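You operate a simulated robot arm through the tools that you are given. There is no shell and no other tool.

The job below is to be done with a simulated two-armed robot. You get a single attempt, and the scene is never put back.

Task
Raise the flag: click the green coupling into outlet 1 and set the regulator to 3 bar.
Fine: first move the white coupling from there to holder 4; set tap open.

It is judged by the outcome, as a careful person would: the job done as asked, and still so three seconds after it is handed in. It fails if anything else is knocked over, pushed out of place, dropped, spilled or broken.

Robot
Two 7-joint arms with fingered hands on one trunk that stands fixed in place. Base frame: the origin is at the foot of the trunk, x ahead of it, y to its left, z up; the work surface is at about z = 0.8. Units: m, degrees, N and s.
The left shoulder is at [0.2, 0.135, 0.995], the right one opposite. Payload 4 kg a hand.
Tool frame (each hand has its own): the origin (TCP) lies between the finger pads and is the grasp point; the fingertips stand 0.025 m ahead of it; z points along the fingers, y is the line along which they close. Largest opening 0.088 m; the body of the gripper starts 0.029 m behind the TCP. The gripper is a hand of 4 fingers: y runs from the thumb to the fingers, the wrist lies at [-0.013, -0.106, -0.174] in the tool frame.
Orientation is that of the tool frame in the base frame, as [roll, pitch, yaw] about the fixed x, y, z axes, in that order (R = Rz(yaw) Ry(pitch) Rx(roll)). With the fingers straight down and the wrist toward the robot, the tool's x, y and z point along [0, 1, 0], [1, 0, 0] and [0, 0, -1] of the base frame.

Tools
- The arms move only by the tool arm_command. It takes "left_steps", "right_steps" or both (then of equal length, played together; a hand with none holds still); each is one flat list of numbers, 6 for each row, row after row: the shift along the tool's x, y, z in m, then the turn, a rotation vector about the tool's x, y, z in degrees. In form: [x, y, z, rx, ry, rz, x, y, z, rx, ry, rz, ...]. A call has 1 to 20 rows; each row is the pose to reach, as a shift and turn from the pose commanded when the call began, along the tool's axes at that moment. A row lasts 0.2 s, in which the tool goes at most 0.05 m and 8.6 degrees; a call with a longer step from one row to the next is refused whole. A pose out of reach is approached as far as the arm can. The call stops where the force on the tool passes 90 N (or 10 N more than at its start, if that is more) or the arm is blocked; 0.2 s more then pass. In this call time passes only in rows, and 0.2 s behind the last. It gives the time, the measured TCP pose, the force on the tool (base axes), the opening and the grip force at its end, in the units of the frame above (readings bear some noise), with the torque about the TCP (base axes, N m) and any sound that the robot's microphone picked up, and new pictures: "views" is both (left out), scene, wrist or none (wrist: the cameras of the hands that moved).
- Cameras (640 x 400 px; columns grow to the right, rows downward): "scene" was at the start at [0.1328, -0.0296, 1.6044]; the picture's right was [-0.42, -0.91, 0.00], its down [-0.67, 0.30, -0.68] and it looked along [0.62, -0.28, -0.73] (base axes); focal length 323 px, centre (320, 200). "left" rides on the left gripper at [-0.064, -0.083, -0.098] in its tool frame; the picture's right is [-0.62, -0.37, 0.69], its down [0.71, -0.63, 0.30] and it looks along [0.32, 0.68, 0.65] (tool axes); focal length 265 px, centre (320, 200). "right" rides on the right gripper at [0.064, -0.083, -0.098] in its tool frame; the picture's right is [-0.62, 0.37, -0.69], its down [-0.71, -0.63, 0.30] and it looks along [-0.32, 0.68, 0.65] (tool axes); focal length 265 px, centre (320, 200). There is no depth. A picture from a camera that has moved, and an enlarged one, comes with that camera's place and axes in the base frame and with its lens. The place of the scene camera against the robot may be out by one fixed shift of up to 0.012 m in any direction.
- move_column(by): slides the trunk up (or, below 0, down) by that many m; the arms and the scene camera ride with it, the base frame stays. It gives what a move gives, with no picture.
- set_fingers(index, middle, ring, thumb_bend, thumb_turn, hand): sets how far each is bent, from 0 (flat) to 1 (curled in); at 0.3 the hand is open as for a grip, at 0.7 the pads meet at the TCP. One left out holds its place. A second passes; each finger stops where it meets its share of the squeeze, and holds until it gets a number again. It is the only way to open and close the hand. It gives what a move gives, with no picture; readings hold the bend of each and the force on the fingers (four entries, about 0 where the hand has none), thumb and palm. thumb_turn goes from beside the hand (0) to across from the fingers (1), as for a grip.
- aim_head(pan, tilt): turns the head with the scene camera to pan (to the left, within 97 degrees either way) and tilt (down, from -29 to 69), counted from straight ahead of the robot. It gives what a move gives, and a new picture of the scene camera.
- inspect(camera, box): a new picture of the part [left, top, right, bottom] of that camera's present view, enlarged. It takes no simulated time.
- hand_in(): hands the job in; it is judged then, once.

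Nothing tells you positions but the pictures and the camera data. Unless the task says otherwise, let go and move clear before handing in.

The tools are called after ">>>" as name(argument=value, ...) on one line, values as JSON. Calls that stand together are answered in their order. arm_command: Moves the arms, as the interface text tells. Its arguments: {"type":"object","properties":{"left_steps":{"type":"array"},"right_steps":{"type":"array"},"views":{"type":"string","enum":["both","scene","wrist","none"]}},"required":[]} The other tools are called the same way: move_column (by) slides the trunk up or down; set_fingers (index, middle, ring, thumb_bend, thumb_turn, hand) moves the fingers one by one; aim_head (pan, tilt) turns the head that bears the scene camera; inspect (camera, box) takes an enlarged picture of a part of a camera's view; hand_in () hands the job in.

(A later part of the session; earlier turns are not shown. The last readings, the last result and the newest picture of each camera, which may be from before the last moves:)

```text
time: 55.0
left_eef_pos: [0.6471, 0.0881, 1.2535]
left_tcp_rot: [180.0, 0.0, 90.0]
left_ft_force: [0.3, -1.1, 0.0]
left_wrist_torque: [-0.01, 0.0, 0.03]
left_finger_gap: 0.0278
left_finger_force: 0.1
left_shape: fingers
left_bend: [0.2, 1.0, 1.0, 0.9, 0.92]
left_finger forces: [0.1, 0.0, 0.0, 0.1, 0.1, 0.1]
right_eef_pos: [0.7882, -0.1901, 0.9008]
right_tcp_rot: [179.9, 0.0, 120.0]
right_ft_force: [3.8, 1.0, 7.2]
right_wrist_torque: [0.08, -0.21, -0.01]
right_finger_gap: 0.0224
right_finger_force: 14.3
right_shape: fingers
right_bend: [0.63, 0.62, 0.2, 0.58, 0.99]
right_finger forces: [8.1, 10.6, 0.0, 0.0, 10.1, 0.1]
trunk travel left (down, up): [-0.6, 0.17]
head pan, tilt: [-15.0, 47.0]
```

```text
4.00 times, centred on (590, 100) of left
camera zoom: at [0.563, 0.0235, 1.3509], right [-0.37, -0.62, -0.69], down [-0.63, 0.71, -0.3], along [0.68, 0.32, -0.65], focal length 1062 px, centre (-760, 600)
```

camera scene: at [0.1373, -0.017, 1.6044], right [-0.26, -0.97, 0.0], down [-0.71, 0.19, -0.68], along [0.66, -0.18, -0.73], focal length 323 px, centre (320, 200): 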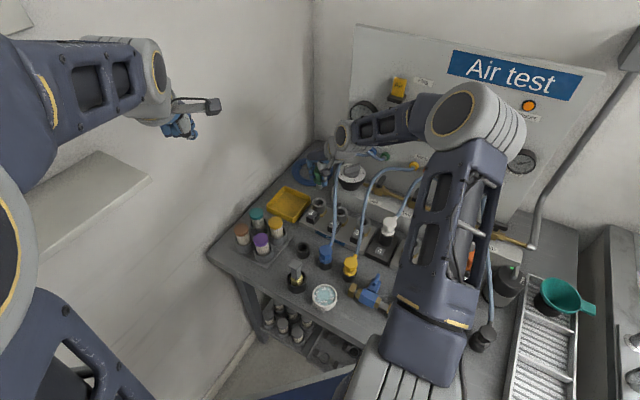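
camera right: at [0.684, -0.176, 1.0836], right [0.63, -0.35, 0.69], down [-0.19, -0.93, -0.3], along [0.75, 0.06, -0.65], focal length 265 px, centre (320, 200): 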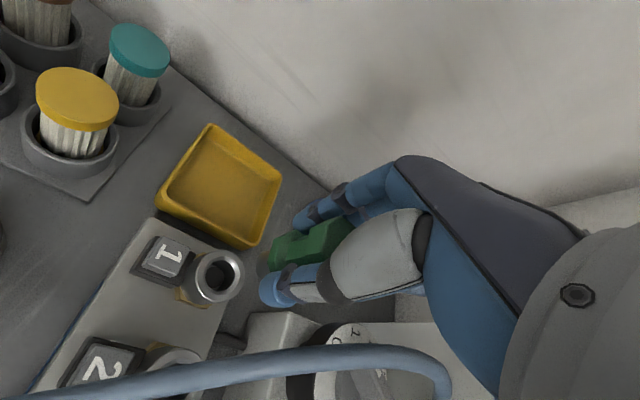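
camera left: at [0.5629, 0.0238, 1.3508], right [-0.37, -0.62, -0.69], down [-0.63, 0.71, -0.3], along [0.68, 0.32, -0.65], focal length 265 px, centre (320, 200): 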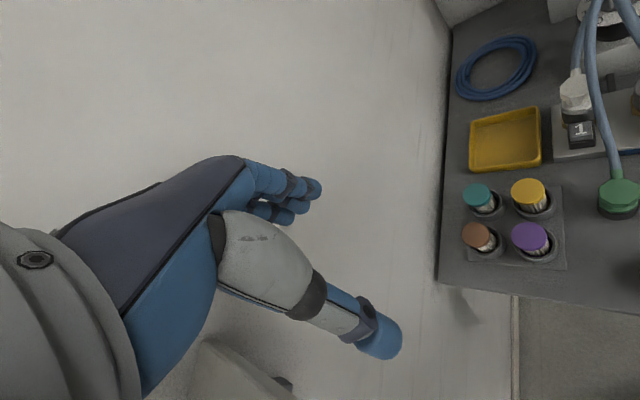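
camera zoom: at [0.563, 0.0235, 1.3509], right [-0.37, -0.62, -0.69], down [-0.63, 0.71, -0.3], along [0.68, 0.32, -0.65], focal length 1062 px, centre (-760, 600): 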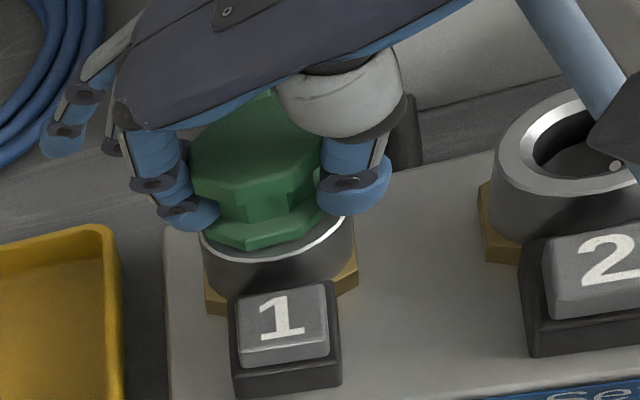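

Gripped firmly. Now a gentle 4 mm pull upward, watching the force.

>>> arm_command(right_steps=[0, 0, -0.002, 0, 0, 0, 0, 0, -0.004, 0, 0, 0], views="none")

>>> inspect(camera="left", box=[540, 50, 640, 150])

```text
time: 55.6
left_eef_pos: [0.6476, 0.0882, 1.2534]
left_tcp_rot: [179.9, 0.1, 90.0]
left_ft_force: [0.1, -0.6, -0.4]
left_wrist_torque: [0.0, 0.0, -0.01]
left_finger_gap: 0.0276
left_finger_force: 0.0
left_shape: fingers
left_bend: [0.2, 1.0, 1.0, 0.9, 0.92]
left_finger forces: [0.0, 0.0, 0.0, 0.0, 0.0, 0.1]
right_eef_pos: [0.7869, -0.1888, 0.9039]
right_tcp_rot: [-179.9, -0.2, 120.1]
right_ft_force: [-0.4, 0.6, -0.6]
right_wrist_torque: [0.0, -0.02, 0.05]
right_finger_gap: 0.0222
right_finger_force: 11.9
right_shape: fingers
right_bend: [0.63, 0.62, 0.2, 0.58, 0.99]
right_finger forces: [5.7, 7.2, 0.1, 0.1, 9.9, 0.1]
trunk travel left (down, up): [-0.6, 0.17]
head pan, tilt: [-15.0, 47.0]
```

```text
4.00 times, centred on (590, 100) of left
camera zoom: at [0.5631, 0.0234, 1.3506], right [-0.37, -0.62, -0.69], down [-0.63, 0.71, -0.3], along [0.68, 0.32, -0.65], focal length 1062 px, centre (-760, 600)
```

zoom: 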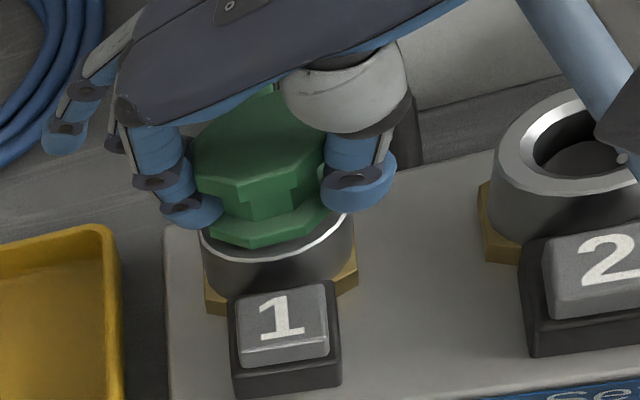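

Almost no resistance. I'll raise another 5 mm to be sure.

>>> arm_command(right_steps=[0, 0, -0.003, 0, 0, 0, 0, 0, -0.006, 0, 0, 0], views="none")

>>> inspect(camera="left", box=[540, 50, 640, 150])

>>> inspect(camera="right", box=[170, 180, 370, 330])

```text
time: 56.2
left_eef_pos: [0.6473, 0.0879, 1.253]
left_tcp_rot: [179.9, 0.1, 90.0]
left_ft_force: [-0.5, 0.3, -0.8]
left_wrist_torque: [0.0, -0.01, 0.0]
left_finger_gap: 0.0277
left_finger_force: 0.1
left_shape: fingers
left_bend: [0.2, 1.0, 1.0, 0.9, 0.92]
left_finger forces: [0.0, 0.0, 0.0, 0.0, 0.0, 0.0]
right_eef_pos: [0.7882, -0.1893, 0.911]
right_tcp_rot: [-179.9, 0.1, 120.0]
right_ft_force: [-0.6, -0.7, -0.6]
right_wrist_torque: [0.01, 0.01, -0.02]
right_finger_gap: 0.0221
right_finger_force: 11.6
right_shape: fingers
right_bend: [0.63, 0.62, 0.2, 0.58, 0.99]
right_finger forces: [5.7, 7.1, 0.0, 0.0, 9.9, 0.0]
trunk travel left (down, up): [-0.6, 0.17]
head pan, tilt: [-15.0, 47.0]
```

```text
4.00 times, centred on (590, 100) of left
camera zoom: at [0.5631, 0.0234, 1.3507], right [-0.37, -0.62, -0.69], down [-0.63, 0.71, -0.3], along [0.68, 0.32, -0.65], focal length 1062 px, centre (-760, 600)
```

zoom: 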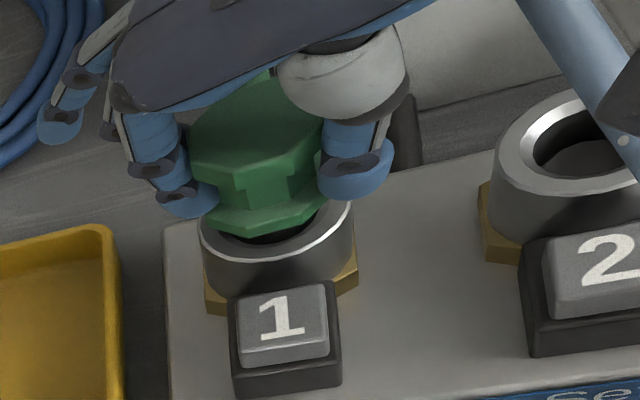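

```text
2.67 times, centred on (270, 255) of right
camera zoom: at [0.684, -0.1762, 1.0105], right [0.63, -0.35, 0.69], down [-0.19, -0.93, -0.3], along [0.75, 0.06, -0.65], focal length 708 px, centre (453, 53)
```

zoom: 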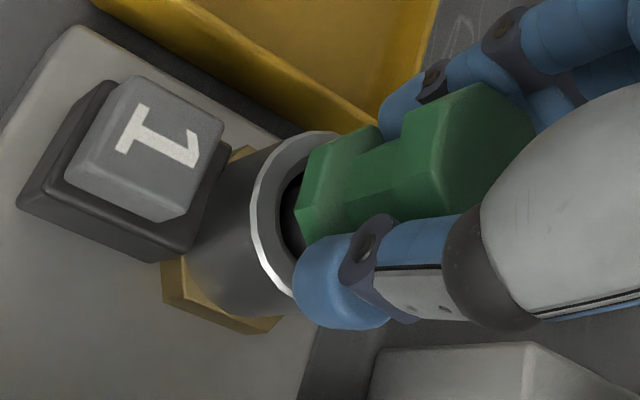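

It lifts freely, so it wasn't latched: pressing off-centre only jammed it. The fingers now hold it at the waist above the lower flange, which lets me push it straight down while keeping it aligned. I'll recentre by 2 mm and push down gradually.

>>> arm_command(right_steps=[-0.001, -0.002, 0.0, 0, 0, 0, -0.001, -0.002, 0.005, 0, 0, 0, -0.001, -0.002, 0.01, 0, 0, 0, -0.001, -0.002, 0.014, 0, 0, 0, -0.001, -0.002, 0.017, 0, 0, 0], views="none")

>>> inspect(camera="left", box=[540, 50, 640, 150])

>>> inspect(camera="right", box=[170, 180, 370, 330])

```text
time: 57.4
left_eef_pos: [0.646, 0.0882, 1.2539]
left_tcp_rot: [179.9, 0.0, 90.0]
left_ft_force: [-1.3, -0.2, 0.1]
left_wrist_torque: [-0.01, 0.01, 0.03]
left_finger_gap: 0.0276
left_finger_force: 0.0
left_shape: fingers
left_bend: [0.2, 1.0, 1.0, 0.9, 0.92]
left_finger forces: [0.1, 0.0, 0.1, 0.1, 0.1, 0.0]
right_eef_pos: [0.7887, -0.1902, 0.9006]
right_tcp_rot: [179.3, 0.3, 120.0]
right_ft_force: [-2.3, 5.7, 47.4]
right_wrist_torque: [0.46, -0.36, -0.05]
right_finger_gap: 0.0224
right_finger_force: 33.7
right_shape: fingers
right_bend: [0.64, 0.63, 0.2, 0.57, 0.98]
right_finger forces: [37.9, 10.8, 0.1, 0.1, 18.5, 0.0]
trunk travel left (down, up): [-0.6, 0.17]
head pan, tilt: [-15.0, 47.0]
```

```text
4.00 times, centred on (590, 100) of left
camera zoom: at [0.5617, 0.0239, 1.3522], right [-0.37, -0.62, -0.69], down [-0.63, 0.71, -0.31], along [0.68, 0.32, -0.65], focal length 1062 px, centre (-760, 600)
```

zoom: 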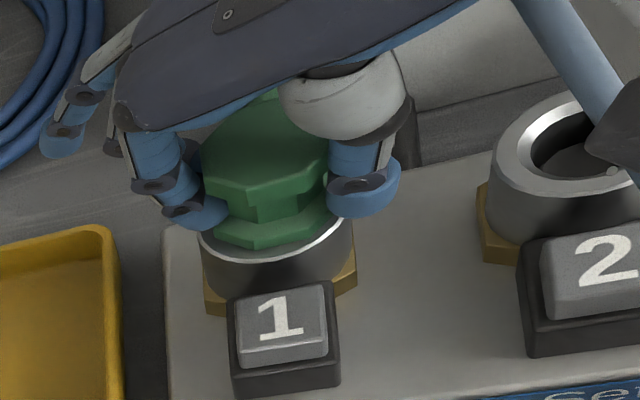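

```text
2.67 times, centred on (270, 255) of right
camera zoom: at [0.6839, -0.1764, 0.9984], right [0.62, -0.35, 0.7], down [-0.18, -0.93, -0.31], along [0.76, 0.06, -0.64], focal length 708 px, centre (453, 53)
```

zoom: 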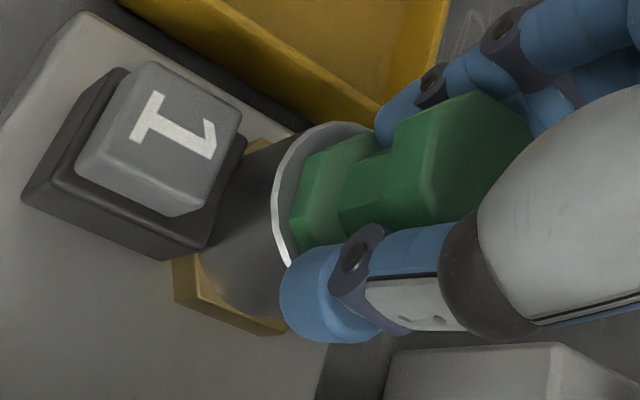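

It stops at the same depth again under 47 N. As a reference I'll look at the orange coupling, which is properly clicked into outlet 7, and compare how deep it sits.

>>> inspect(camera="scene", box=[450, 245, 490, 285])

>>> inspect(camera="scene", box=[300, 170, 340, 210])

>>> inspect(camera="scene", box=[325, 185, 365, 225])

```text
10.00 times, centred on (470, 265) of scene
camera zoom: at [0.1357, -0.0165, 1.6053], right [-0.26, -0.97, 0.0], down [-0.71, 0.19, -0.68], along [0.66, -0.18, -0.73], focal length 3230 px, centre (-1180, -450)
```

zoom: 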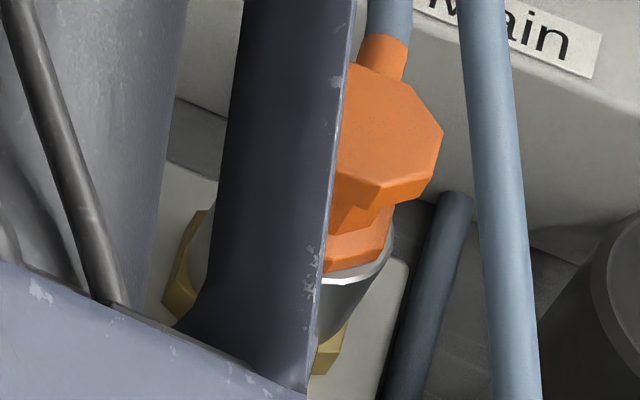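

```text
10.00 times, centred on (320, 190) of scene
camera zoom: at [0.1357, -0.0165, 1.6053], right [-0.26, -0.97, 0.0], down [-0.71, 0.19, -0.68], along [0.66, -0.18, -0.73], focal length 3230 px, centre (320, 300)
```

zoom: 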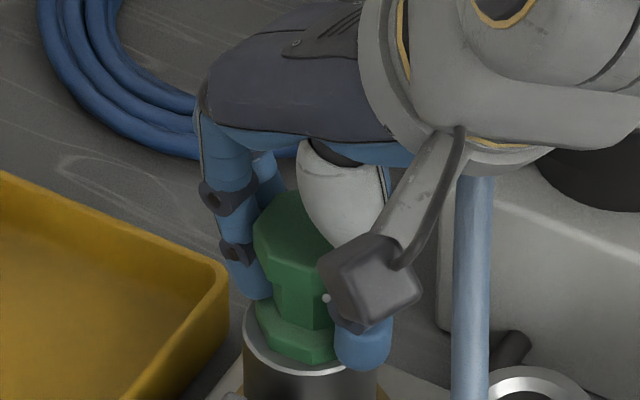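

```text
10.00 times, centred on (345, 205) of scene
camera zoom: at [0.1357, -0.0165, 1.6053], right [-0.26, -0.97, 0.0], down [-0.71, 0.19, -0.68], along [0.66, -0.18, -0.73], focal length 3230 px, centre (70, 150)
```

zoom: 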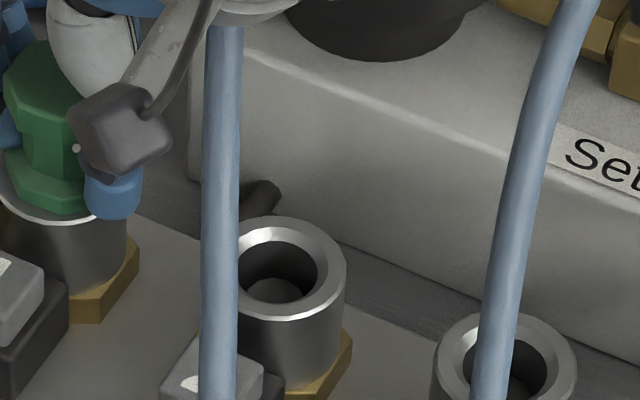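

To settle whether the depth is really the same, I'll release, back off and aim the head exactly as at the start. Then I can compare the green coupling pixel-for-pixel with the first picture of the latched white one.

>>> arm_command(right_steps=[0, 0, -0.004, 0, 0, 0, 0, 0, -0.0065, 0, 0, 0], views="none")

>>> set_fingers(hand="right", index=0.4, middle=0.4, thumb_bend=0.4)

>>> arm_command(right_steps=[0, 0, -0.03, 0, 0, 0, 0, 0, -0.06, 0, 0, 0, 0, 0, -0.09, 0, 0, 0, 0, 0, -0.12, 0, 0, 0], views="none")

>>> aim_head(pan=-24.6, tilt=47.0)

>>> inspect(camera="scene", box=[264, 184, 304, 234])

>>> inspect(camera="left", box=[540, 50, 640, 150])

```text
time: 58.0
left_eef_pos: [0.6463, 0.0882, 1.2528]
left_tcp_rot: [180.0, 0.0, 90.0]
left_ft_force: [-0.5, 0.5, -0.2]
left_wrist_torque: [0.05, 0.01, 0.02]
left_finger_gap: 0.0275
left_finger_force: 0.1
left_shape: fingers
left_bend: [0.2, 1.0, 1.0, 0.9, 0.92]
left_finger forces: [0.0, 0.1, 0.0, 0.0, 0.0, 0.0]
right_eef_pos: [0.7879, -0.1907, 0.901]
right_tcp_rot: [179.9, 0.0, 120.0]
right_ft_force: [6.9, 2.8, 25.6]
right_wrist_torque: [0.26, -0.6, -0.03]
right_finger_gap: 0.0219
right_finger_force: 24.1
right_shape: fingers
right_bend: [0.63, 0.61, 0.2, 0.58, 0.98]
right_finger forces: [22.7, 14.1, 0.0, 0.1, 11.3, 0.0]
trunk travel left (down, up): [-0.6, 0.17]
head pan, tilt: [-15.0, 47.0]
```

```text
time: 59.0
left_eef_pos: [0.6469, 0.0884, 1.2521]
left_tcp_rot: [-179.9, 0.0, 90.0]
left_ft_force: [0.2, -0.1, -0.7]
left_wrist_torque: [0.01, -0.02, -0.02]
left_finger_gap: 0.0274
left_finger_force: 0.0
left_shape: fingers
left_bend: [0.2, 1.0, 1.0, 0.9, 0.92]
left_finger forces: [0.1, 0.0, 0.1, 0.1, 0.0, 0.0]
right_eef_pos: [0.7869, -0.1918, 0.8992]
right_tcp_rot: [-179.9, 0.0, 120.1]
right_ft_force: [-5.4, 0.6, 17.6]
right_wrist_torque: [0.22, -0.06, 0.08]
right_finger_gap: 0.0411
right_finger_force: 8.3
right_shape: fingers
right_bend: [0.73, 0.4, 0.2, 0.4, 0.97]
right_finger forces: [16.2, 0.0, 0.0, 0.0, 0.0, 0.1]
trunk travel left (down, up): [-0.6, 0.17]
head pan, tilt: [-15.0, 47.0]
```

```text
time: 60.0
left_eef_pos: [0.6473, 0.0871, 1.2527]
left_tcp_rot: [179.9, 0.1, 89.9]
left_ft_force: [-0.7, -0.1, -0.2]
left_wrist_torque: [-0.02, 0.01, -0.01]
left_finger_gap: 0.0275
left_finger_force: 0.1
left_shape: fingers
left_bend: [0.2, 1.0, 1.0, 0.9, 0.92]
left_finger forces: [0.0, 0.1, 0.0, 0.0, 0.0, 0.0]
right_eef_pos: [0.7871, -0.1924, 1.0214]
right_tcp_rot: [-180.0, -0.1, 119.9]
right_ft_force: [0.4, 0.0, 0.5]
right_wrist_torque: [0.02, 0.02, 0.04]
right_finger_gap: 0.0629
right_finger_force: 0.2
right_shape: fingers
right_bend: [0.4, 0.4, 0.2, 0.4, 0.97]
right_finger forces: [0.0, 0.0, 0.0, 0.0, 0.0, 0.1]
trunk travel left (down, up): [-0.6, 0.17]
head pan, tilt: [-15.0, 47.0]
```

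```text
time: 60.7
left_eef_pos: [0.6462, 0.0883, 1.2521]
left_tcp_rot: [-180.0, -0.1, 89.9]
left_ft_force: [-0.1, -0.2, 0.6]
left_wrist_torque: [0.01, -0.02, 0.01]
left_finger_gap: 0.0276
left_finger_force: 0.1
left_shape: fingers
left_bend: [0.2, 1.0, 1.0, 0.9, 0.92]
left_finger forces: [0.0, 0.1, 0.0, 0.0, 0.0, 0.0]
right_eef_pos: [0.7867, -0.1919, 1.0189]
right_tcp_rot: [-179.9, 0.0, 119.9]
right_ft_force: [-0.3, -0.1, 0.3]
right_wrist_torque: [0.04, -0.02, 0.0]
right_finger_gap: 0.0631
right_finger_force: 0.0
right_shape: fingers
right_bend: [0.4, 0.4, 0.2, 0.4, 0.97]
right_finger forces: [0.0, 0.0, 0.0, 0.0, 0.0, 0.0]
trunk travel left (down, up): [-0.6, 0.17]
head pan, tilt: [-24.6, 47.0]
camera scene: at [0.1329, -0.0296, 1.6044], right [-0.42, -0.91, 0.0], down [-0.67, 0.3, -0.68], along [0.62, -0.28, -0.73], focal length 323 px, centre (320, 200)
```

scene: 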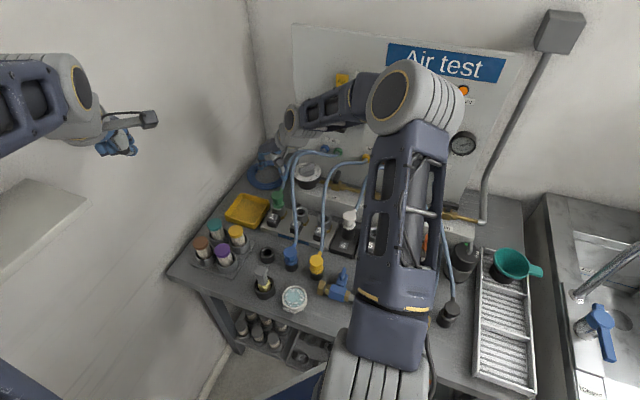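

```text
8.00 times, centred on (284, 209) of scene
camera zoom: at [0.1329, -0.0296, 1.6044], right [-0.42, -0.91, 0.0], down [-0.67, 0.3, -0.68], along [0.62, -0.28, -0.73], focal length 2584 px, centre (608, 128)
```

zoom: 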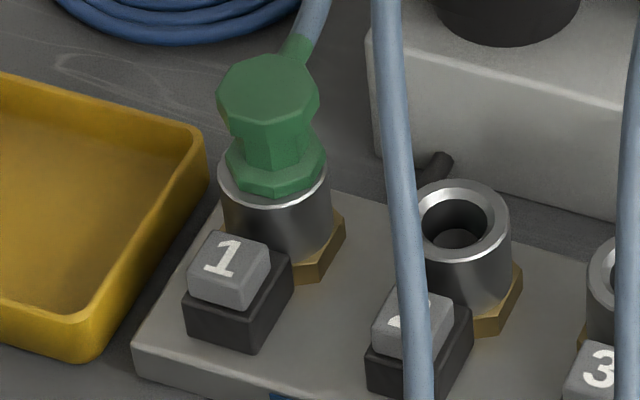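

```text
4.00 times, centred on (590, 100) of left
camera zoom: at [0.5631, 0.0234, 1.3508], right [-0.37, -0.62, -0.69], down [-0.63, 0.71, -0.3], along [0.68, 0.32, -0.65], focal length 1062 px, centre (-760, 600)
```

zoom: 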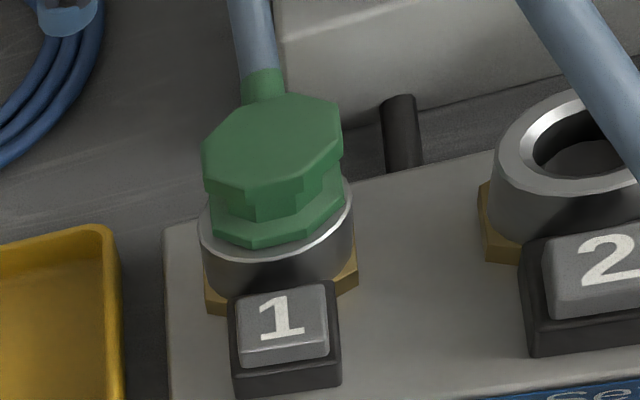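

Compared with the first picture, the green coupling is about 2–3 mm higher and leaning slightly to the right. My off-centre pressing tilted it so that one edge of the flange caught the ring. It needs a centred push, so I'll make a single-finger pointer with the index near vertical, to press the middle of its top face.

>>> set_fingers(hand="right", index=0.5, middle=1.0, ring=1.0, thumb_bend=0.0, thumb_turn=0.98)

>>> inspect(camera="left", box=[540, 0, 640, 100])

>>> inspect(camera="right", box=[140, 150, 420, 350])

>>> inspect(camera="scene", box=[250, 140, 320, 220])

```text
time: 61.7
left_eef_pos: [0.6475, 0.0874, 1.2532]
left_tcp_rot: [179.9, 0.0, 90.1]
left_ft_force: [-0.2, -0.2, -0.1]
left_wrist_torque: [0.0, 0.0, 0.0]
left_finger_gap: 0.0273
left_finger_force: 0.1
left_shape: fingers
left_bend: [0.2, 1.0, 1.0, 0.9, 0.92]
left_finger forces: [0.1, 0.0, 0.0, 0.0, 0.1, 0.0]
right_eef_pos: [0.787, -0.1911, 1.0209]
right_tcp_rot: [180.0, 0.0, 120.0]
right_ft_force: [0.5, 0.0, 0.5]
right_wrist_torque: [-0.02, -0.03, -0.04]
right_finger_gap: 0.0796
right_finger_force: 0.2
right_shape: fingers
right_bend: [0.5, 1.0, 1.0, 0.0, 0.93]
right_finger forces: [0.0, 0.1, 0.1, 0.0, 0.0, 0.0]
trunk travel left (down, up): [-0.6, 0.17]
head pan, tilt: [-24.6, 47.0]
```

```text
4.00 times, centred on (590, 50) of left
camera zoom: at [0.5631, 0.0234, 1.3508], right [-0.37, -0.62, -0.69], down [-0.63, 0.71, -0.3], along [0.68, 0.32, -0.65], focal length 1062 px, centre (-760, 800)
```

zoom: 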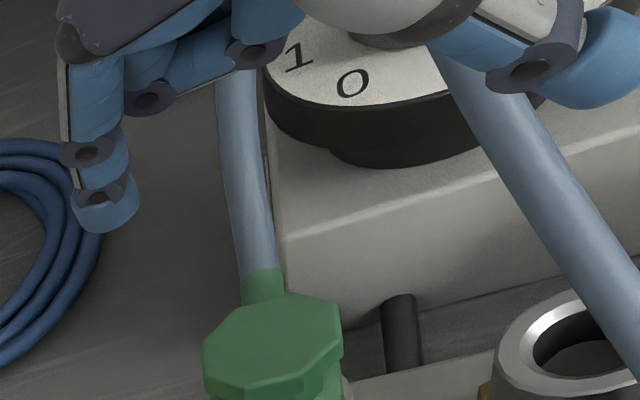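

```text
2.00 times, centred on (280, 250) of right
camera zoom: at [0.6828, -0.178, 1.1204], right [0.63, -0.35, 0.69], down [-0.19, -0.93, -0.3], along [0.75, 0.06, -0.65], focal length 531 px, centre (400, 100)
```

zoom: 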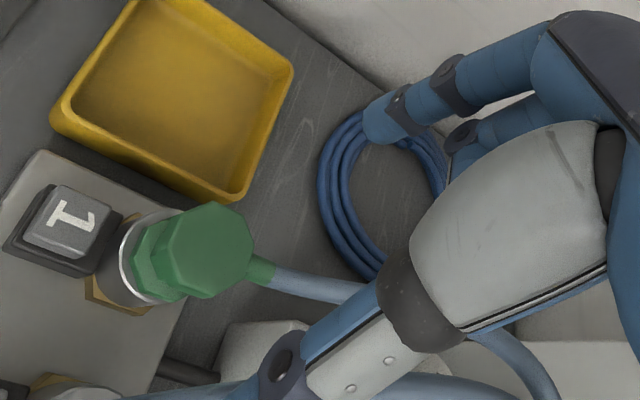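

```text
5.00 times, centred on (285, 180) of scene
camera zoom: at [0.1329, -0.0296, 1.6044], right [-0.42, -0.91, 0.0], down [-0.67, 0.3, -0.68], along [0.62, -0.28, -0.73], focal length 1615 px, centre (495, 300)
```

zoom: 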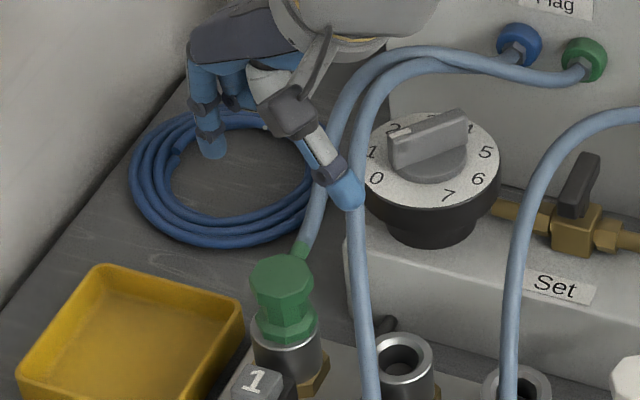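

The index tip sits 31 mm toward the finger side and 28 mm below the tool point, with the thumb well clear above. I'll place the tip over the outlet's axis and come down close to the green top face.

>>> arm_command(right_steps=[-0.0022, -0.016, 0.0, 0, 0, 0, -0.0044, -0.0318, 0.02, 0, 0, 0, -0.0044, -0.0318, 0.05, 0, 0, 0, -0.0044, -0.0318, 0.073, 0, 0, 0], views="none")

>>> inspect(camera="left", box=[540, 30, 640, 130])

>>> inspect(camera="right", box=[170, 150, 410, 330])

>>> inspect(camera="scene", box=[260, 165, 310, 225])

```text
time: 62.7
left_eef_pos: [0.6457, 0.0882, 1.2525]
left_tcp_rot: [-180.0, 0.0, 90.0]
left_ft_force: [-0.1, 1.0, 1.0]
left_wrist_torque: [-0.02, 0.04, 0.02]
left_finger_gap: 0.0278
left_finger_force: 0.0
left_shape: fingers
left_bend: [0.2, 1.0, 1.0, 0.9, 0.92]
left_finger forces: [0.0, 0.0, 0.0, 0.1, 0.0, 0.0]
right_eef_pos: [0.761, -0.2106, 0.9465]
right_tcp_rot: [180.0, -0.1, 120.0]
right_ft_force: [0.5, -0.9, 0.1]
right_wrist_torque: [0.0, -0.03, 0.01]
right_finger_gap: 0.0799
right_finger_force: 0.1
right_shape: fingers
right_bend: [0.5, 1.0, 1.0, 0.0, 0.93]
right_finger forces: [0.0, 0.0, 0.1, 0.1, 0.0, 0.0]
trunk travel left (down, up): [-0.6, 0.17]
head pan, tilt: [-24.6, 47.0]
```

```text
4.00 times, centred on (590, 80) of left
camera zoom: at [0.563, 0.0234, 1.3508], right [-0.37, -0.62, -0.69], down [-0.63, 0.71, -0.3], along [0.68, 0.32, -0.65], focal length 1062 px, centre (-760, 680)
```

zoom: 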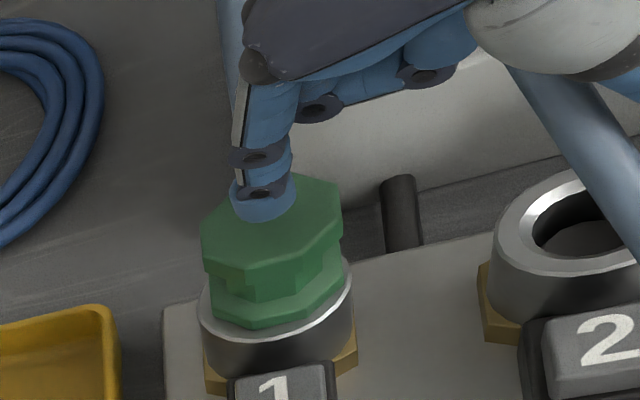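

```text
2.22 times, centred on (290, 240) of right
camera zoom: at [0.6569, -0.1977, 1.0468], right [0.63, -0.35, 0.69], down [-0.19, -0.93, -0.3], along [0.75, 0.06, -0.65], focal length 590 px, centre (387, 111)
```

zoom: 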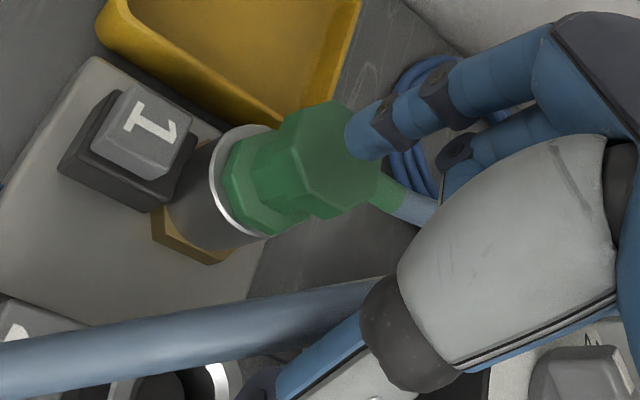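

```text
6.67 times, centred on (285, 195) of scene
camera zoom: at [0.1327, -0.0296, 1.6044], right [-0.42, -0.91, 0.0], down [-0.66, 0.3, -0.68], along [0.62, -0.28, -0.73], focal length 2153 px, centre (553, 233)
```

zoom: 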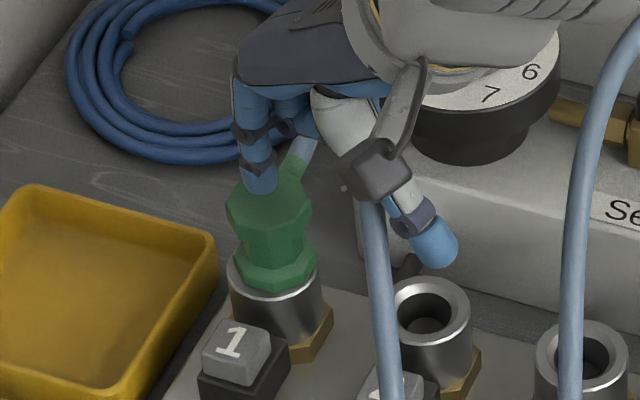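

The tip would land within about 3 mm of centre. I'll make a small correction and press straight down in small steps.

>>> arm_command(right_steps=[-0.0023, -0.0009, 0.003, 0, 0, 0, -0.0023, -0.0009, 0.008, 0, 0, 0, -0.0023, -0.0009, 0.012, 0, 0, 0, -0.0023, -0.0009, 0.015, 0, 0, 0], views="none")

>>> inspect(camera="left", box=[540, 30, 640, 130])

>>> inspect(camera="scene", box=[264, 184, 304, 234])

```text
time: 63.7
left_eef_pos: [0.647, 0.0882, 1.2535]
left_tcp_rot: [179.9, 0.1, 90.0]
left_ft_force: [0.5, -0.2, -0.7]
left_wrist_torque: [0.03, 0.02, 0.0]
left_finger_gap: 0.0277
left_finger_force: 0.0
left_shape: fingers
left_bend: [0.2, 1.0, 1.0, 0.9, 0.92]
left_finger forces: [0.0, 0.1, 0.1, 0.0, 0.0, 0.1]
right_eef_pos: [0.7644, -0.2125, 0.9378]
right_tcp_rot: [179.6, 0.4, 119.9]
right_ft_force: [-4.9, -0.6, 41.0]
right_wrist_torque: [0.94, -0.73, 0.13]
right_finger_gap: 0.0775
right_finger_force: 20.5
right_shape: fingers
right_bend: [0.52, 1.0, 1.0, 0.0, 0.93]
right_finger forces: [40.9, 0.1, 0.1, 0.0, 0.0, 0.0]
trunk travel left (down, up): [-0.6, 0.17]
head pan, tilt: [-24.6, 47.0]
```

```text
4.00 times, centred on (590, 80) of left
camera zoom: at [0.5619, 0.0236, 1.3521], right [-0.37, -0.62, -0.69], down [-0.63, 0.71, -0.31], along [0.68, 0.32, -0.65], focal length 1062 px, centre (-760, 680)
```

zoom: 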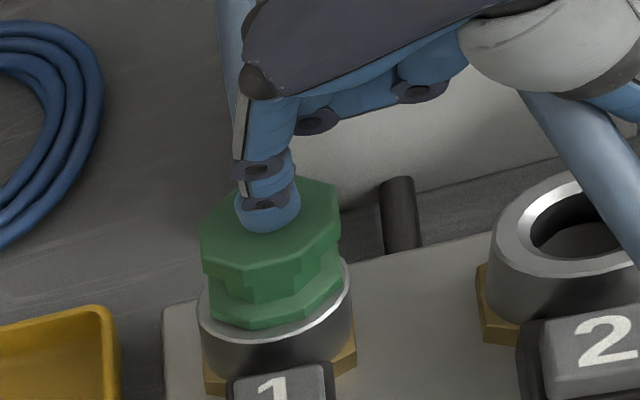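

```text
8.00 times, centred on (284, 209) of scene
camera zoom: at [0.1314, -0.0293, 1.6053], right [-0.42, -0.91, 0.0], down [-0.66, 0.3, -0.68], along [0.62, -0.28, -0.73], focal length 2584 px, centre (608, 128)
```

zoom: 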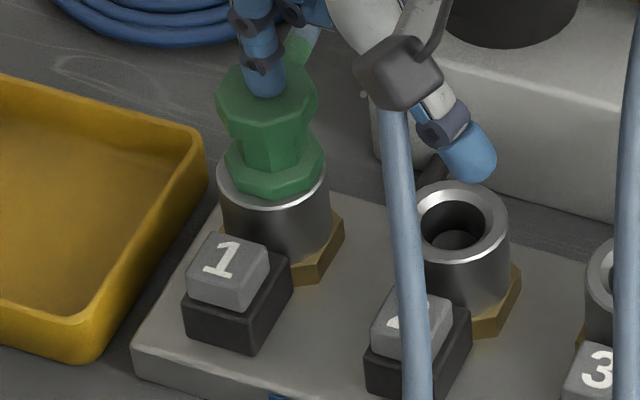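

A centred 41 N still doesn't seat it. Compared with the first picture, it sits 1–2 mm off-axis toward the right and front, so the flange is probably riding up on the ring's chamfer. I'll ease to a light press and nudge it a few millimetres back and left, to let it drop in.

>>> arm_command(right_steps=[0, 0, -0.004, 0, 0, 0, -0.0015, 0.0005, -0.004, 0, 0, 0, -0.003, 0.001, -0.004, 0, 0, 0, -0.0025, 0.0025, -0.004, 0, 0, 0, -0.004, 0.003, -0.004, 0, 0, 0], views="none")

>>> inspect(camera="scene", box=[264, 184, 304, 234])

>>> inspect(camera="left", box=[540, 50, 640, 150])

```text
time: 64.9
left_eef_pos: [0.6456, 0.0884, 1.2531]
left_tcp_rot: [180.0, 0.0, 90.0]
left_ft_force: [-0.1, 0.5, 0.9]
left_wrist_torque: [-0.01, -0.01, -0.01]
left_finger_gap: 0.0278
left_finger_force: 0.1
left_shape: fingers
left_bend: [0.2, 1.0, 1.0, 0.9, 0.92]
left_finger forces: [0.1, 0.0, 0.0, 0.0, 0.0, 0.0]
right_eef_pos: [0.7663, -0.2144, 0.9364]
right_tcp_rot: [179.9, 0.0, 120.1]
right_ft_force: [-5.9, 3.8, 35.3]
right_wrist_torque: [0.93, -0.48, 0.19]
right_finger_gap: 0.0765
right_finger_force: 17.9
right_shape: fingers
right_bend: [0.53, 1.0, 1.0, 0.0, 0.93]
right_finger forces: [35.7, 0.1, 0.0, 0.0, 0.0, 0.0]
trunk travel left (down, up): [-0.6, 0.17]
head pan, tilt: [-24.6, 47.0]
```

```text
8.00 times, centred on (284, 209) of scene
camera zoom: at [0.1315, -0.0292, 1.6045], right [-0.42, -0.91, 0.0], down [-0.66, 0.3, -0.68], along [0.62, -0.28, -0.73], focal length 2584 px, centre (608, 128)
```

zoom: 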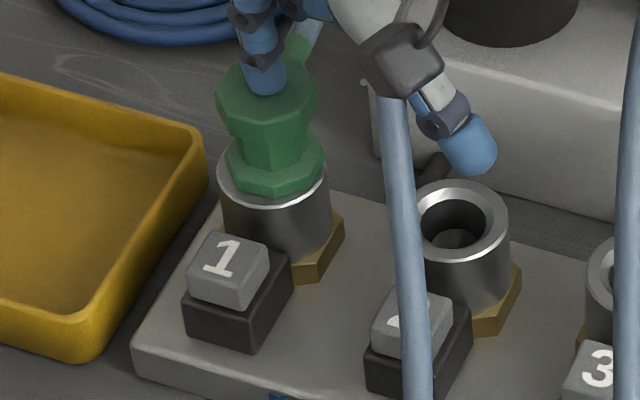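

```text
4.00 times, centred on (590, 100) of left
camera zoom: at [0.5619, 0.0238, 1.3513], right [-0.37, -0.62, -0.69], down [-0.63, 0.71, -0.31], along [0.68, 0.32, -0.65], focal length 1062 px, centre (-760, 600)
```

zoom: 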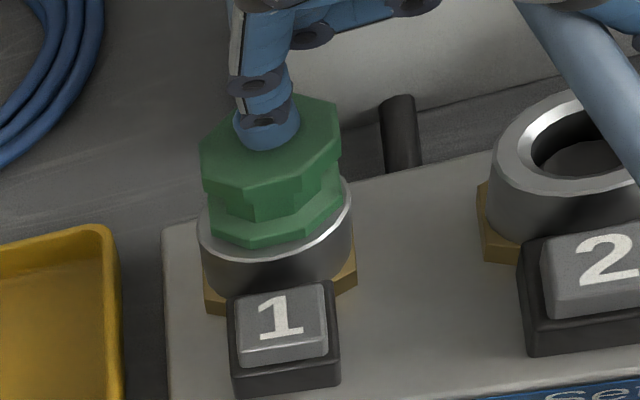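

Still no drop. I'll lift off and study the geometry: a close look into the empty outlets 2 and 3 for any key or step, and at the orange coupling that is properly latched.

>>> arm_command(right_steps=[0, 0, -0.02, 0, 0, 0, 0, 0, -0.06, 0, 0, 0, 0, -0.02, -0.1, 0, 0, 0, 0, -0.05, -0.13, 0, 0, 0, 0, -0.09, -0.15, 0, 0, 0], views="both")

>>> inspect(camera="right", box=[140, 150, 340, 350])

>>> inspect(camera="scene", box=[264, 184, 304, 234])

```text
time: 66.1
left_eef_pos: [0.6479, 0.0889, 1.2519]
left_tcp_rot: [-180.0, 0.0, 90.0]
left_ft_force: [0.5, 0.5, -0.1]
left_wrist_torque: [0.01, -0.01, 0.02]
left_finger_gap: 0.0275
left_finger_force: 0.0
left_shape: fingers
left_bend: [0.2, 1.0, 1.0, 0.9, 0.92]
left_finger forces: [0.1, 0.1, 0.0, 0.0, 0.0, 0.1]
right_eef_pos: [0.6886, -0.2605, 1.0857]
right_tcp_rot: [-180.0, 0.0, 120.1]
right_ft_force: [0.4, 0.0, 0.0]
right_wrist_torque: [-0.01, 0.0, 0.05]
right_finger_gap: 0.0795
right_finger_force: 0.0
right_shape: fingers
right_bend: [0.5, 1.0, 1.0, 0.0, 0.93]
right_finger forces: [0.0, 0.0, 0.1, 0.0, 0.1, 0.0]
trunk travel left (down, up): [-0.6, 0.17]
head pan, tilt: [-24.6, 47.0]
camera scene: at [0.1333, -0.0294, 1.6043], right [-0.42, -0.91, 0.0], down [-0.67, 0.3, -0.68], along [0.62, -0.28, -0.73], focal length 323 px, centre (320, 200)
camera right: at [0.5849, -0.2471, 1.1857], right [0.63, -0.35, 0.69], down [-0.19, -0.93, -0.3], along [0.75, 0.06, -0.65], focal length 265 px, centre (320, 200)
```

scene: 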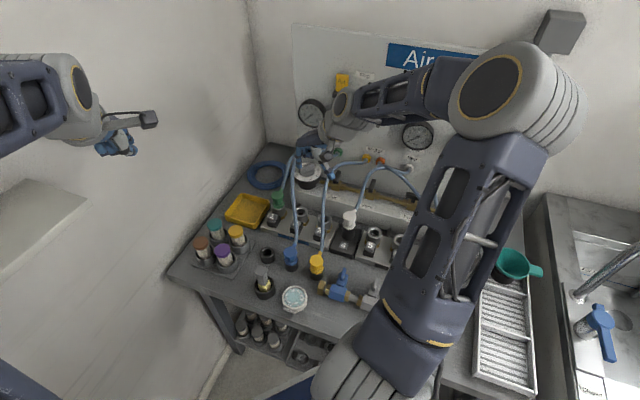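
right: 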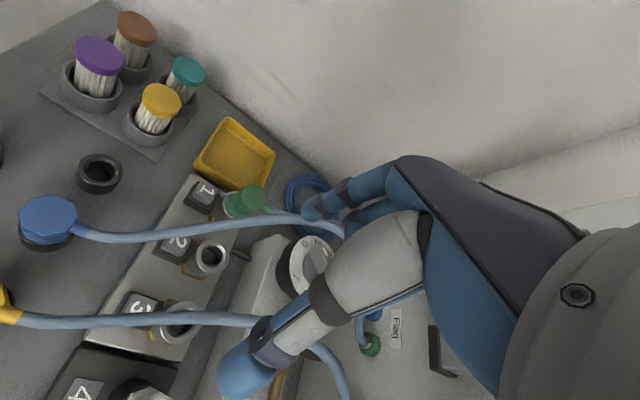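

```text
2.00 times, centred on (240, 250) of right
camera zoom: at [0.5849, -0.2471, 1.1857], right [0.63, -0.35, 0.69], down [-0.19, -0.93, -0.3], along [0.75, 0.06, -0.65], focal length 531 px, centre (480, 100)
```

zoom: 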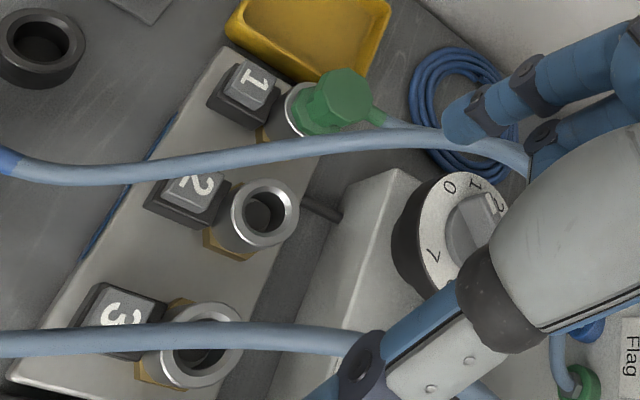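

```text
8.00 times, centred on (284, 209) of scene
camera zoom: at [0.1333, -0.0294, 1.6043], right [-0.42, -0.91, 0.0], down [-0.67, 0.3, -0.68], along [0.62, -0.28, -0.73], focal length 2584 px, centre (608, 128)
```

zoom: 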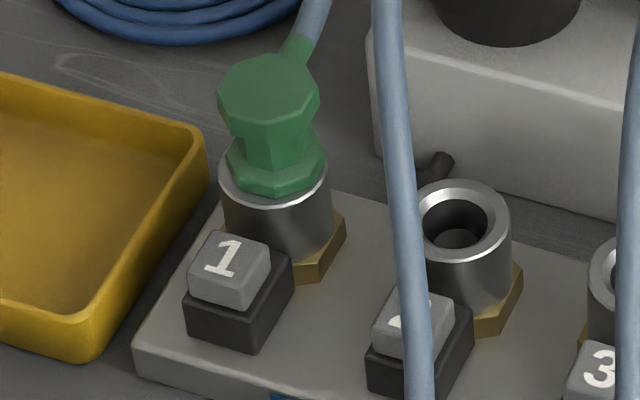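

>>> inspect(camera="right", box=[190, 235, 240, 285])

>>> inspect(camera="right", box=[210, 170, 280, 225])

>>> inspect(camera="right", box=[100, 360, 180, 400])

```text
8.00 times, centred on (215, 260) of right
camera zoom: at [0.5849, -0.2471, 1.1857], right [0.63, -0.35, 0.69], down [-0.19, -0.93, -0.3], along [0.75, 0.06, -0.65], focal length 2123 px, centre (1160, -280)
```

zoom: 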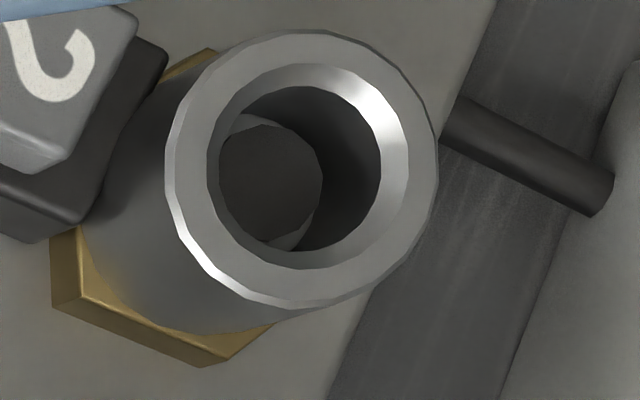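

```text
7.27 times, centred on (245, 198) of right
camera zoom: at [0.5849, -0.2471, 1.1857], right [0.63, -0.35, 0.69], down [-0.19, -0.93, -0.3], along [0.75, 0.06, -0.65], focal length 1930 px, centre (866, 218)
```

zoom: 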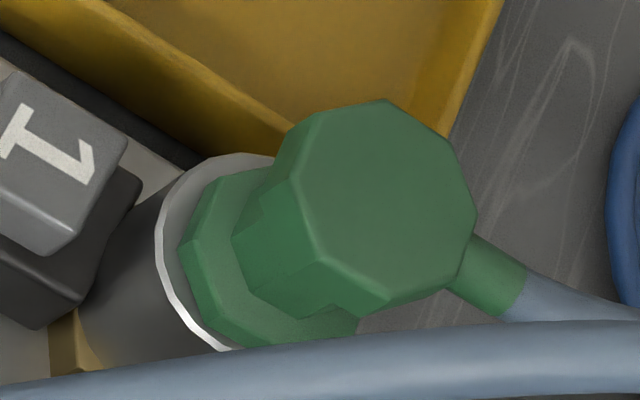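

```text
8.00 times, centred on (140, 380) of right
camera zoom: at [0.5849, -0.2471, 1.1857], right [0.63, -0.35, 0.69], down [-0.19, -0.93, -0.3], along [0.75, 0.06, -0.65], focal length 2123 px, centre (1760, -1240)
```

zoom: 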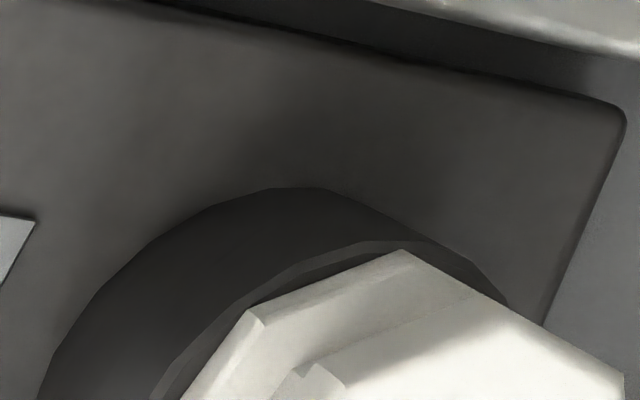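

Before pushing more, I want to see the flange/ring interface from a low angle. I'll make a compact fist and bring the right wrist camera down to look almost sideways at outlet 1.

>>> set_fingers(hand="right", index=1.0, middle=1.0, ring=1.0, thumb_bend=0.8, thumb_turn=0.9)

>>> arm_command(right_steps=[0.0092, -0.005, 0.0294, -5.97, -0.79, 2.93, 0.0184, -0.01, 0.0589, -11.94, -1.57, 5.87, 0.0277, -0.0149, 0.0883, -17.91, -2.36, 8.8, 0.0369, -0.0199, 0.1178, -23.88, -3.14, 11.74, 0.0461, -0.0249, 0.1472, -29.85, -3.93, 14.67], views="wrist")

```text
time: 67.1
left_eef_pos: [0.6482, 0.0873, 1.2519]
left_tcp_rot: [180.0, 0.0, 90.0]
left_ft_force: [1.0, 0.8, 0.0]
left_wrist_torque: [-0.02, 0.0, 0.04]
left_finger_gap: 0.0275
left_finger_force: 0.0
left_shape: fingers
left_bend: [0.2, 1.0, 1.0, 0.9, 0.92]
left_finger forces: [0.0, 0.1, 0.0, 0.0, 0.2, 0.1]
right_eef_pos: [0.6887, -0.2608, 1.0856]
right_tcp_rot: [180.0, -0.1, 120.0]
right_ft_force: [0.1, -0.8, -0.7]
right_wrist_torque: [0.01, 0.04, -0.02]
right_finger_gap: 0.032
right_finger_force: 0.1
right_shape: fingers
right_bend: [1.0, 1.0, 1.0, 0.79, 0.92]
right_finger forces: [0.0, 0.0, 0.0, 0.0, 0.1, 0.0]
trunk travel left (down, up): [-0.6, 0.17]
head pan, tilt: [-24.6, 47.0]
```

```text
time: 68.3
left_eef_pos: [0.6466, 0.0885, 1.2527]
left_tcp_rot: [-179.9, 0.1, 90.1]
left_ft_force: [0.3, 0.5, 1.0]
left_wrist_torque: [-0.01, 0.01, 0.01]
left_finger_gap: 0.0276
left_finger_force: 0.0
left_shape: fingers
left_bend: [0.2, 1.0, 1.0, 0.9, 0.92]
left_finger forces: [0.0, 0.0, 0.0, 0.1, 0.0, 0.0]
right_eef_pos: [0.6439, -0.232, 0.9396]
right_tcp_rot: [149.8, -0.1, 104.9]
right_ft_force: [0.1, 0.8, 0.3]
right_wrist_torque: [-0.01, 0.0, 0.01]
right_finger_gap: 0.0319
right_finger_force: 0.1
right_shape: fingers
right_bend: [1.0, 1.0, 1.0, 0.8, 0.92]
right_finger forces: [0.0, 0.0, 0.0, 0.1, 0.0, 0.0]
trunk travel left (down, up): [-0.6, 0.17]
head pan, tilt: [-24.6, 47.0]
camera right: at [0.5104, -0.2025, 0.9832], right [0.13, -0.61, 0.78], down [-0.19, -0.79, -0.58], along [0.97, -0.08, -0.22], focal length 265 px, centre (320, 200)
```

right: 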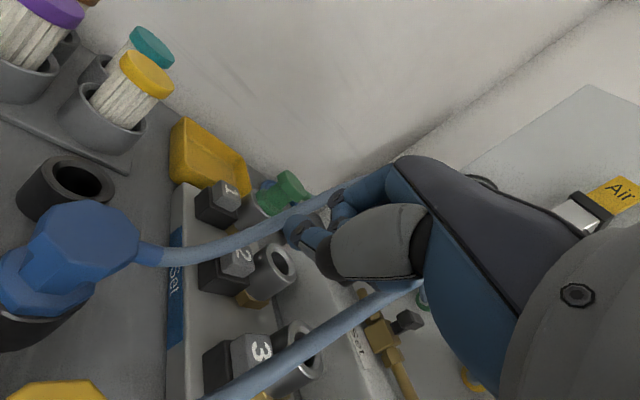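

>>> inspect(camera="right", box=[230, 155, 310, 225])

>>> inspect(camera="right", box=[190, 150, 340, 300])

```text
5.71 times, centred on (270, 190) of right
camera zoom: at [0.5104, -0.2025, 0.9832], right [0.13, -0.61, 0.78], down [-0.19, -0.79, -0.58], along [0.97, -0.08, -0.22], focal length 1517 px, centre (606, 257)
```

zoom: 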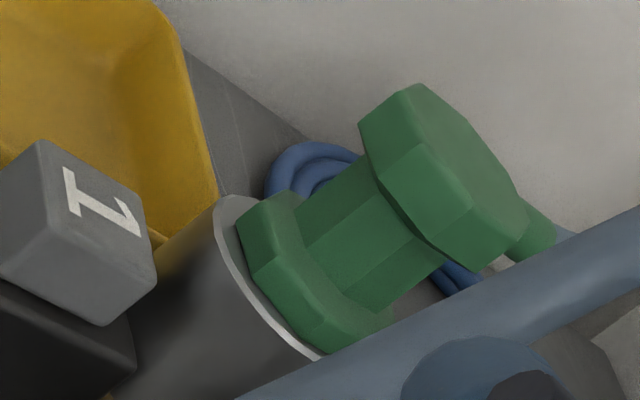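

```text
2.67 times, centred on (265, 225) of right
camera zoom: at [0.5104, -0.2025, 0.9832], right [0.13, -0.61, 0.78], down [-0.19, -0.79, -0.58], along [0.97, -0.08, -0.22], focal length 708 px, centre (467, 133)
```

zoom: 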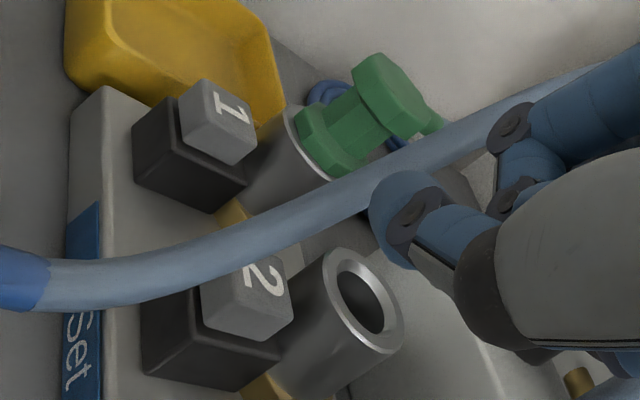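

The side view shows the flange lying on the rim but shifted a few millimetres toward -y: the rim is wide on one side and narrow on the other. So it needs centring, and I'll use feel for that: regrip it, lift it slightly and probe for the bore walls by side force. First I'll bring the hand back above it and open.

>>> arm_command(right_steps=[0, 0.02, -0.0346, 5, 0.66, -2.45, 0, 0.04, -0.0693, 10, 1.3, -4.9, 0.0007, 0.0723, -0.0508, 15, 2, -7.3, 0.0013, 0.1046, -0.0322, 20, 2.6, -9.8, 0.002, 0.1368, -0.0137, 25, 3.3, -12.2, 0.0026, 0.1691, 0.0048, 29.85, 3.93, -14.67], views="none")

>>> set_fingers(hand="right", index=0.4, middle=0.4, ring=0.2, thumb_bend=0.4, thumb_turn=0.98)

>>> inspect(camera="right", box=[140, 150, 420, 350])

>>> inspect(camera="left", box=[540, 10, 640, 110])

```text
time: 69.7
left_eef_pos: [0.6466, 0.0871, 1.2518]
left_tcp_rot: [179.9, 0.0, 90.0]
left_ft_force: [-0.4, -0.2, 0.4]
left_wrist_torque: [-0.05, -0.03, -0.04]
left_finger_gap: 0.0275
left_finger_force: 0.1
left_shape: fingers
left_bend: [0.2, 1.0, 1.0, 0.9, 0.92]
left_finger forces: [0.0, 0.0, 0.0, 0.1, 0.1, 0.0]
right_eef_pos: [0.7879, -0.1916, 1.0179]
right_tcp_rot: [180.0, 0.0, 120.0]
right_ft_force: [-0.1, 0.0, -0.2]
right_wrist_torque: [0.0, 0.02, 0.0]
right_finger_gap: 0.0315
right_finger_force: 0.0
right_shape: fingers
right_bend: [1.0, 1.0, 1.0, 0.8, 0.92]
right_finger forces: [0.0, 0.0, 0.1, 0.0, 0.1, 0.1]
trunk travel left (down, up): [-0.6, 0.17]
head pan, tilt: [-24.6, 47.0]
```

```text
time: 70.7
left_eef_pos: [0.6473, 0.0881, 1.2535]
left_tcp_rot: [180.0, 0.2, 90.0]
left_ft_force: [-0.7, 0.2, -0.3]
left_wrist_torque: [0.0, 0.0, 0.02]
left_finger_gap: 0.0276
left_finger_force: 0.2
left_shape: fingers
left_bend: [0.2, 1.0, 1.0, 0.9, 0.92]
left_finger forces: [0.0, 0.0, 0.1, 0.1, 0.0, 0.0]
right_eef_pos: [0.7868, -0.1914, 1.0171]
right_tcp_rot: [-180.0, 0.0, 119.9]
right_ft_force: [-0.5, 0.1, 0.8]
right_wrist_torque: [-0.01, 0.01, 0.01]
right_finger_gap: 0.0631
right_finger_force: 0.0
right_shape: fingers
right_bend: [0.4, 0.4, 0.2, 0.4, 0.97]
right_finger forces: [0.1, 0.1, 0.1, 0.1, 0.1, 0.0]
trunk travel left (down, up): [-0.6, 0.17]
head pan, tilt: [-24.6, 47.0]
```

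```text
2.00 times, centred on (280, 250) of right
camera zoom: at [0.6836, -0.1778, 1.118], right [0.63, -0.35, 0.69], down [-0.19, -0.93, -0.3], along [0.75, 0.06, -0.65], focal length 531 px, centre (400, 100)
```

zoom: 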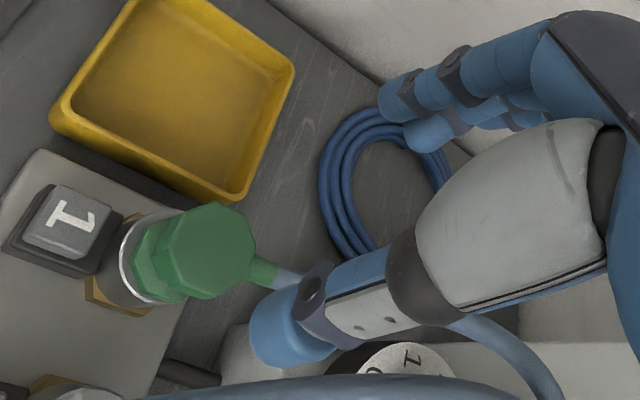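

```text
4.00 times, centred on (590, 60) of left
camera zoom: at [0.5631, 0.0234, 1.3508], right [-0.37, -0.62, -0.69], down [-0.63, 0.71, -0.3], along [0.68, 0.32, -0.65], focal length 1062 px, centre (-760, 760)
```

zoom: 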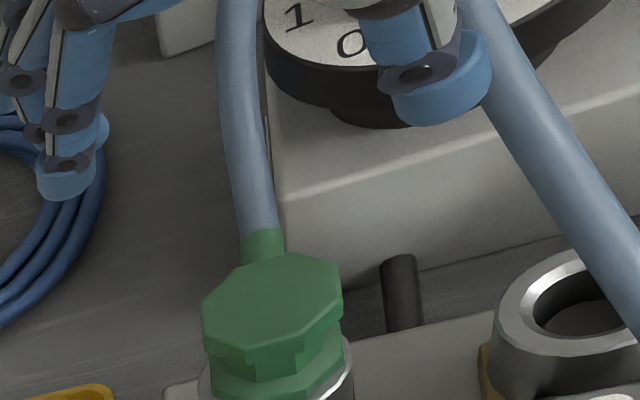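

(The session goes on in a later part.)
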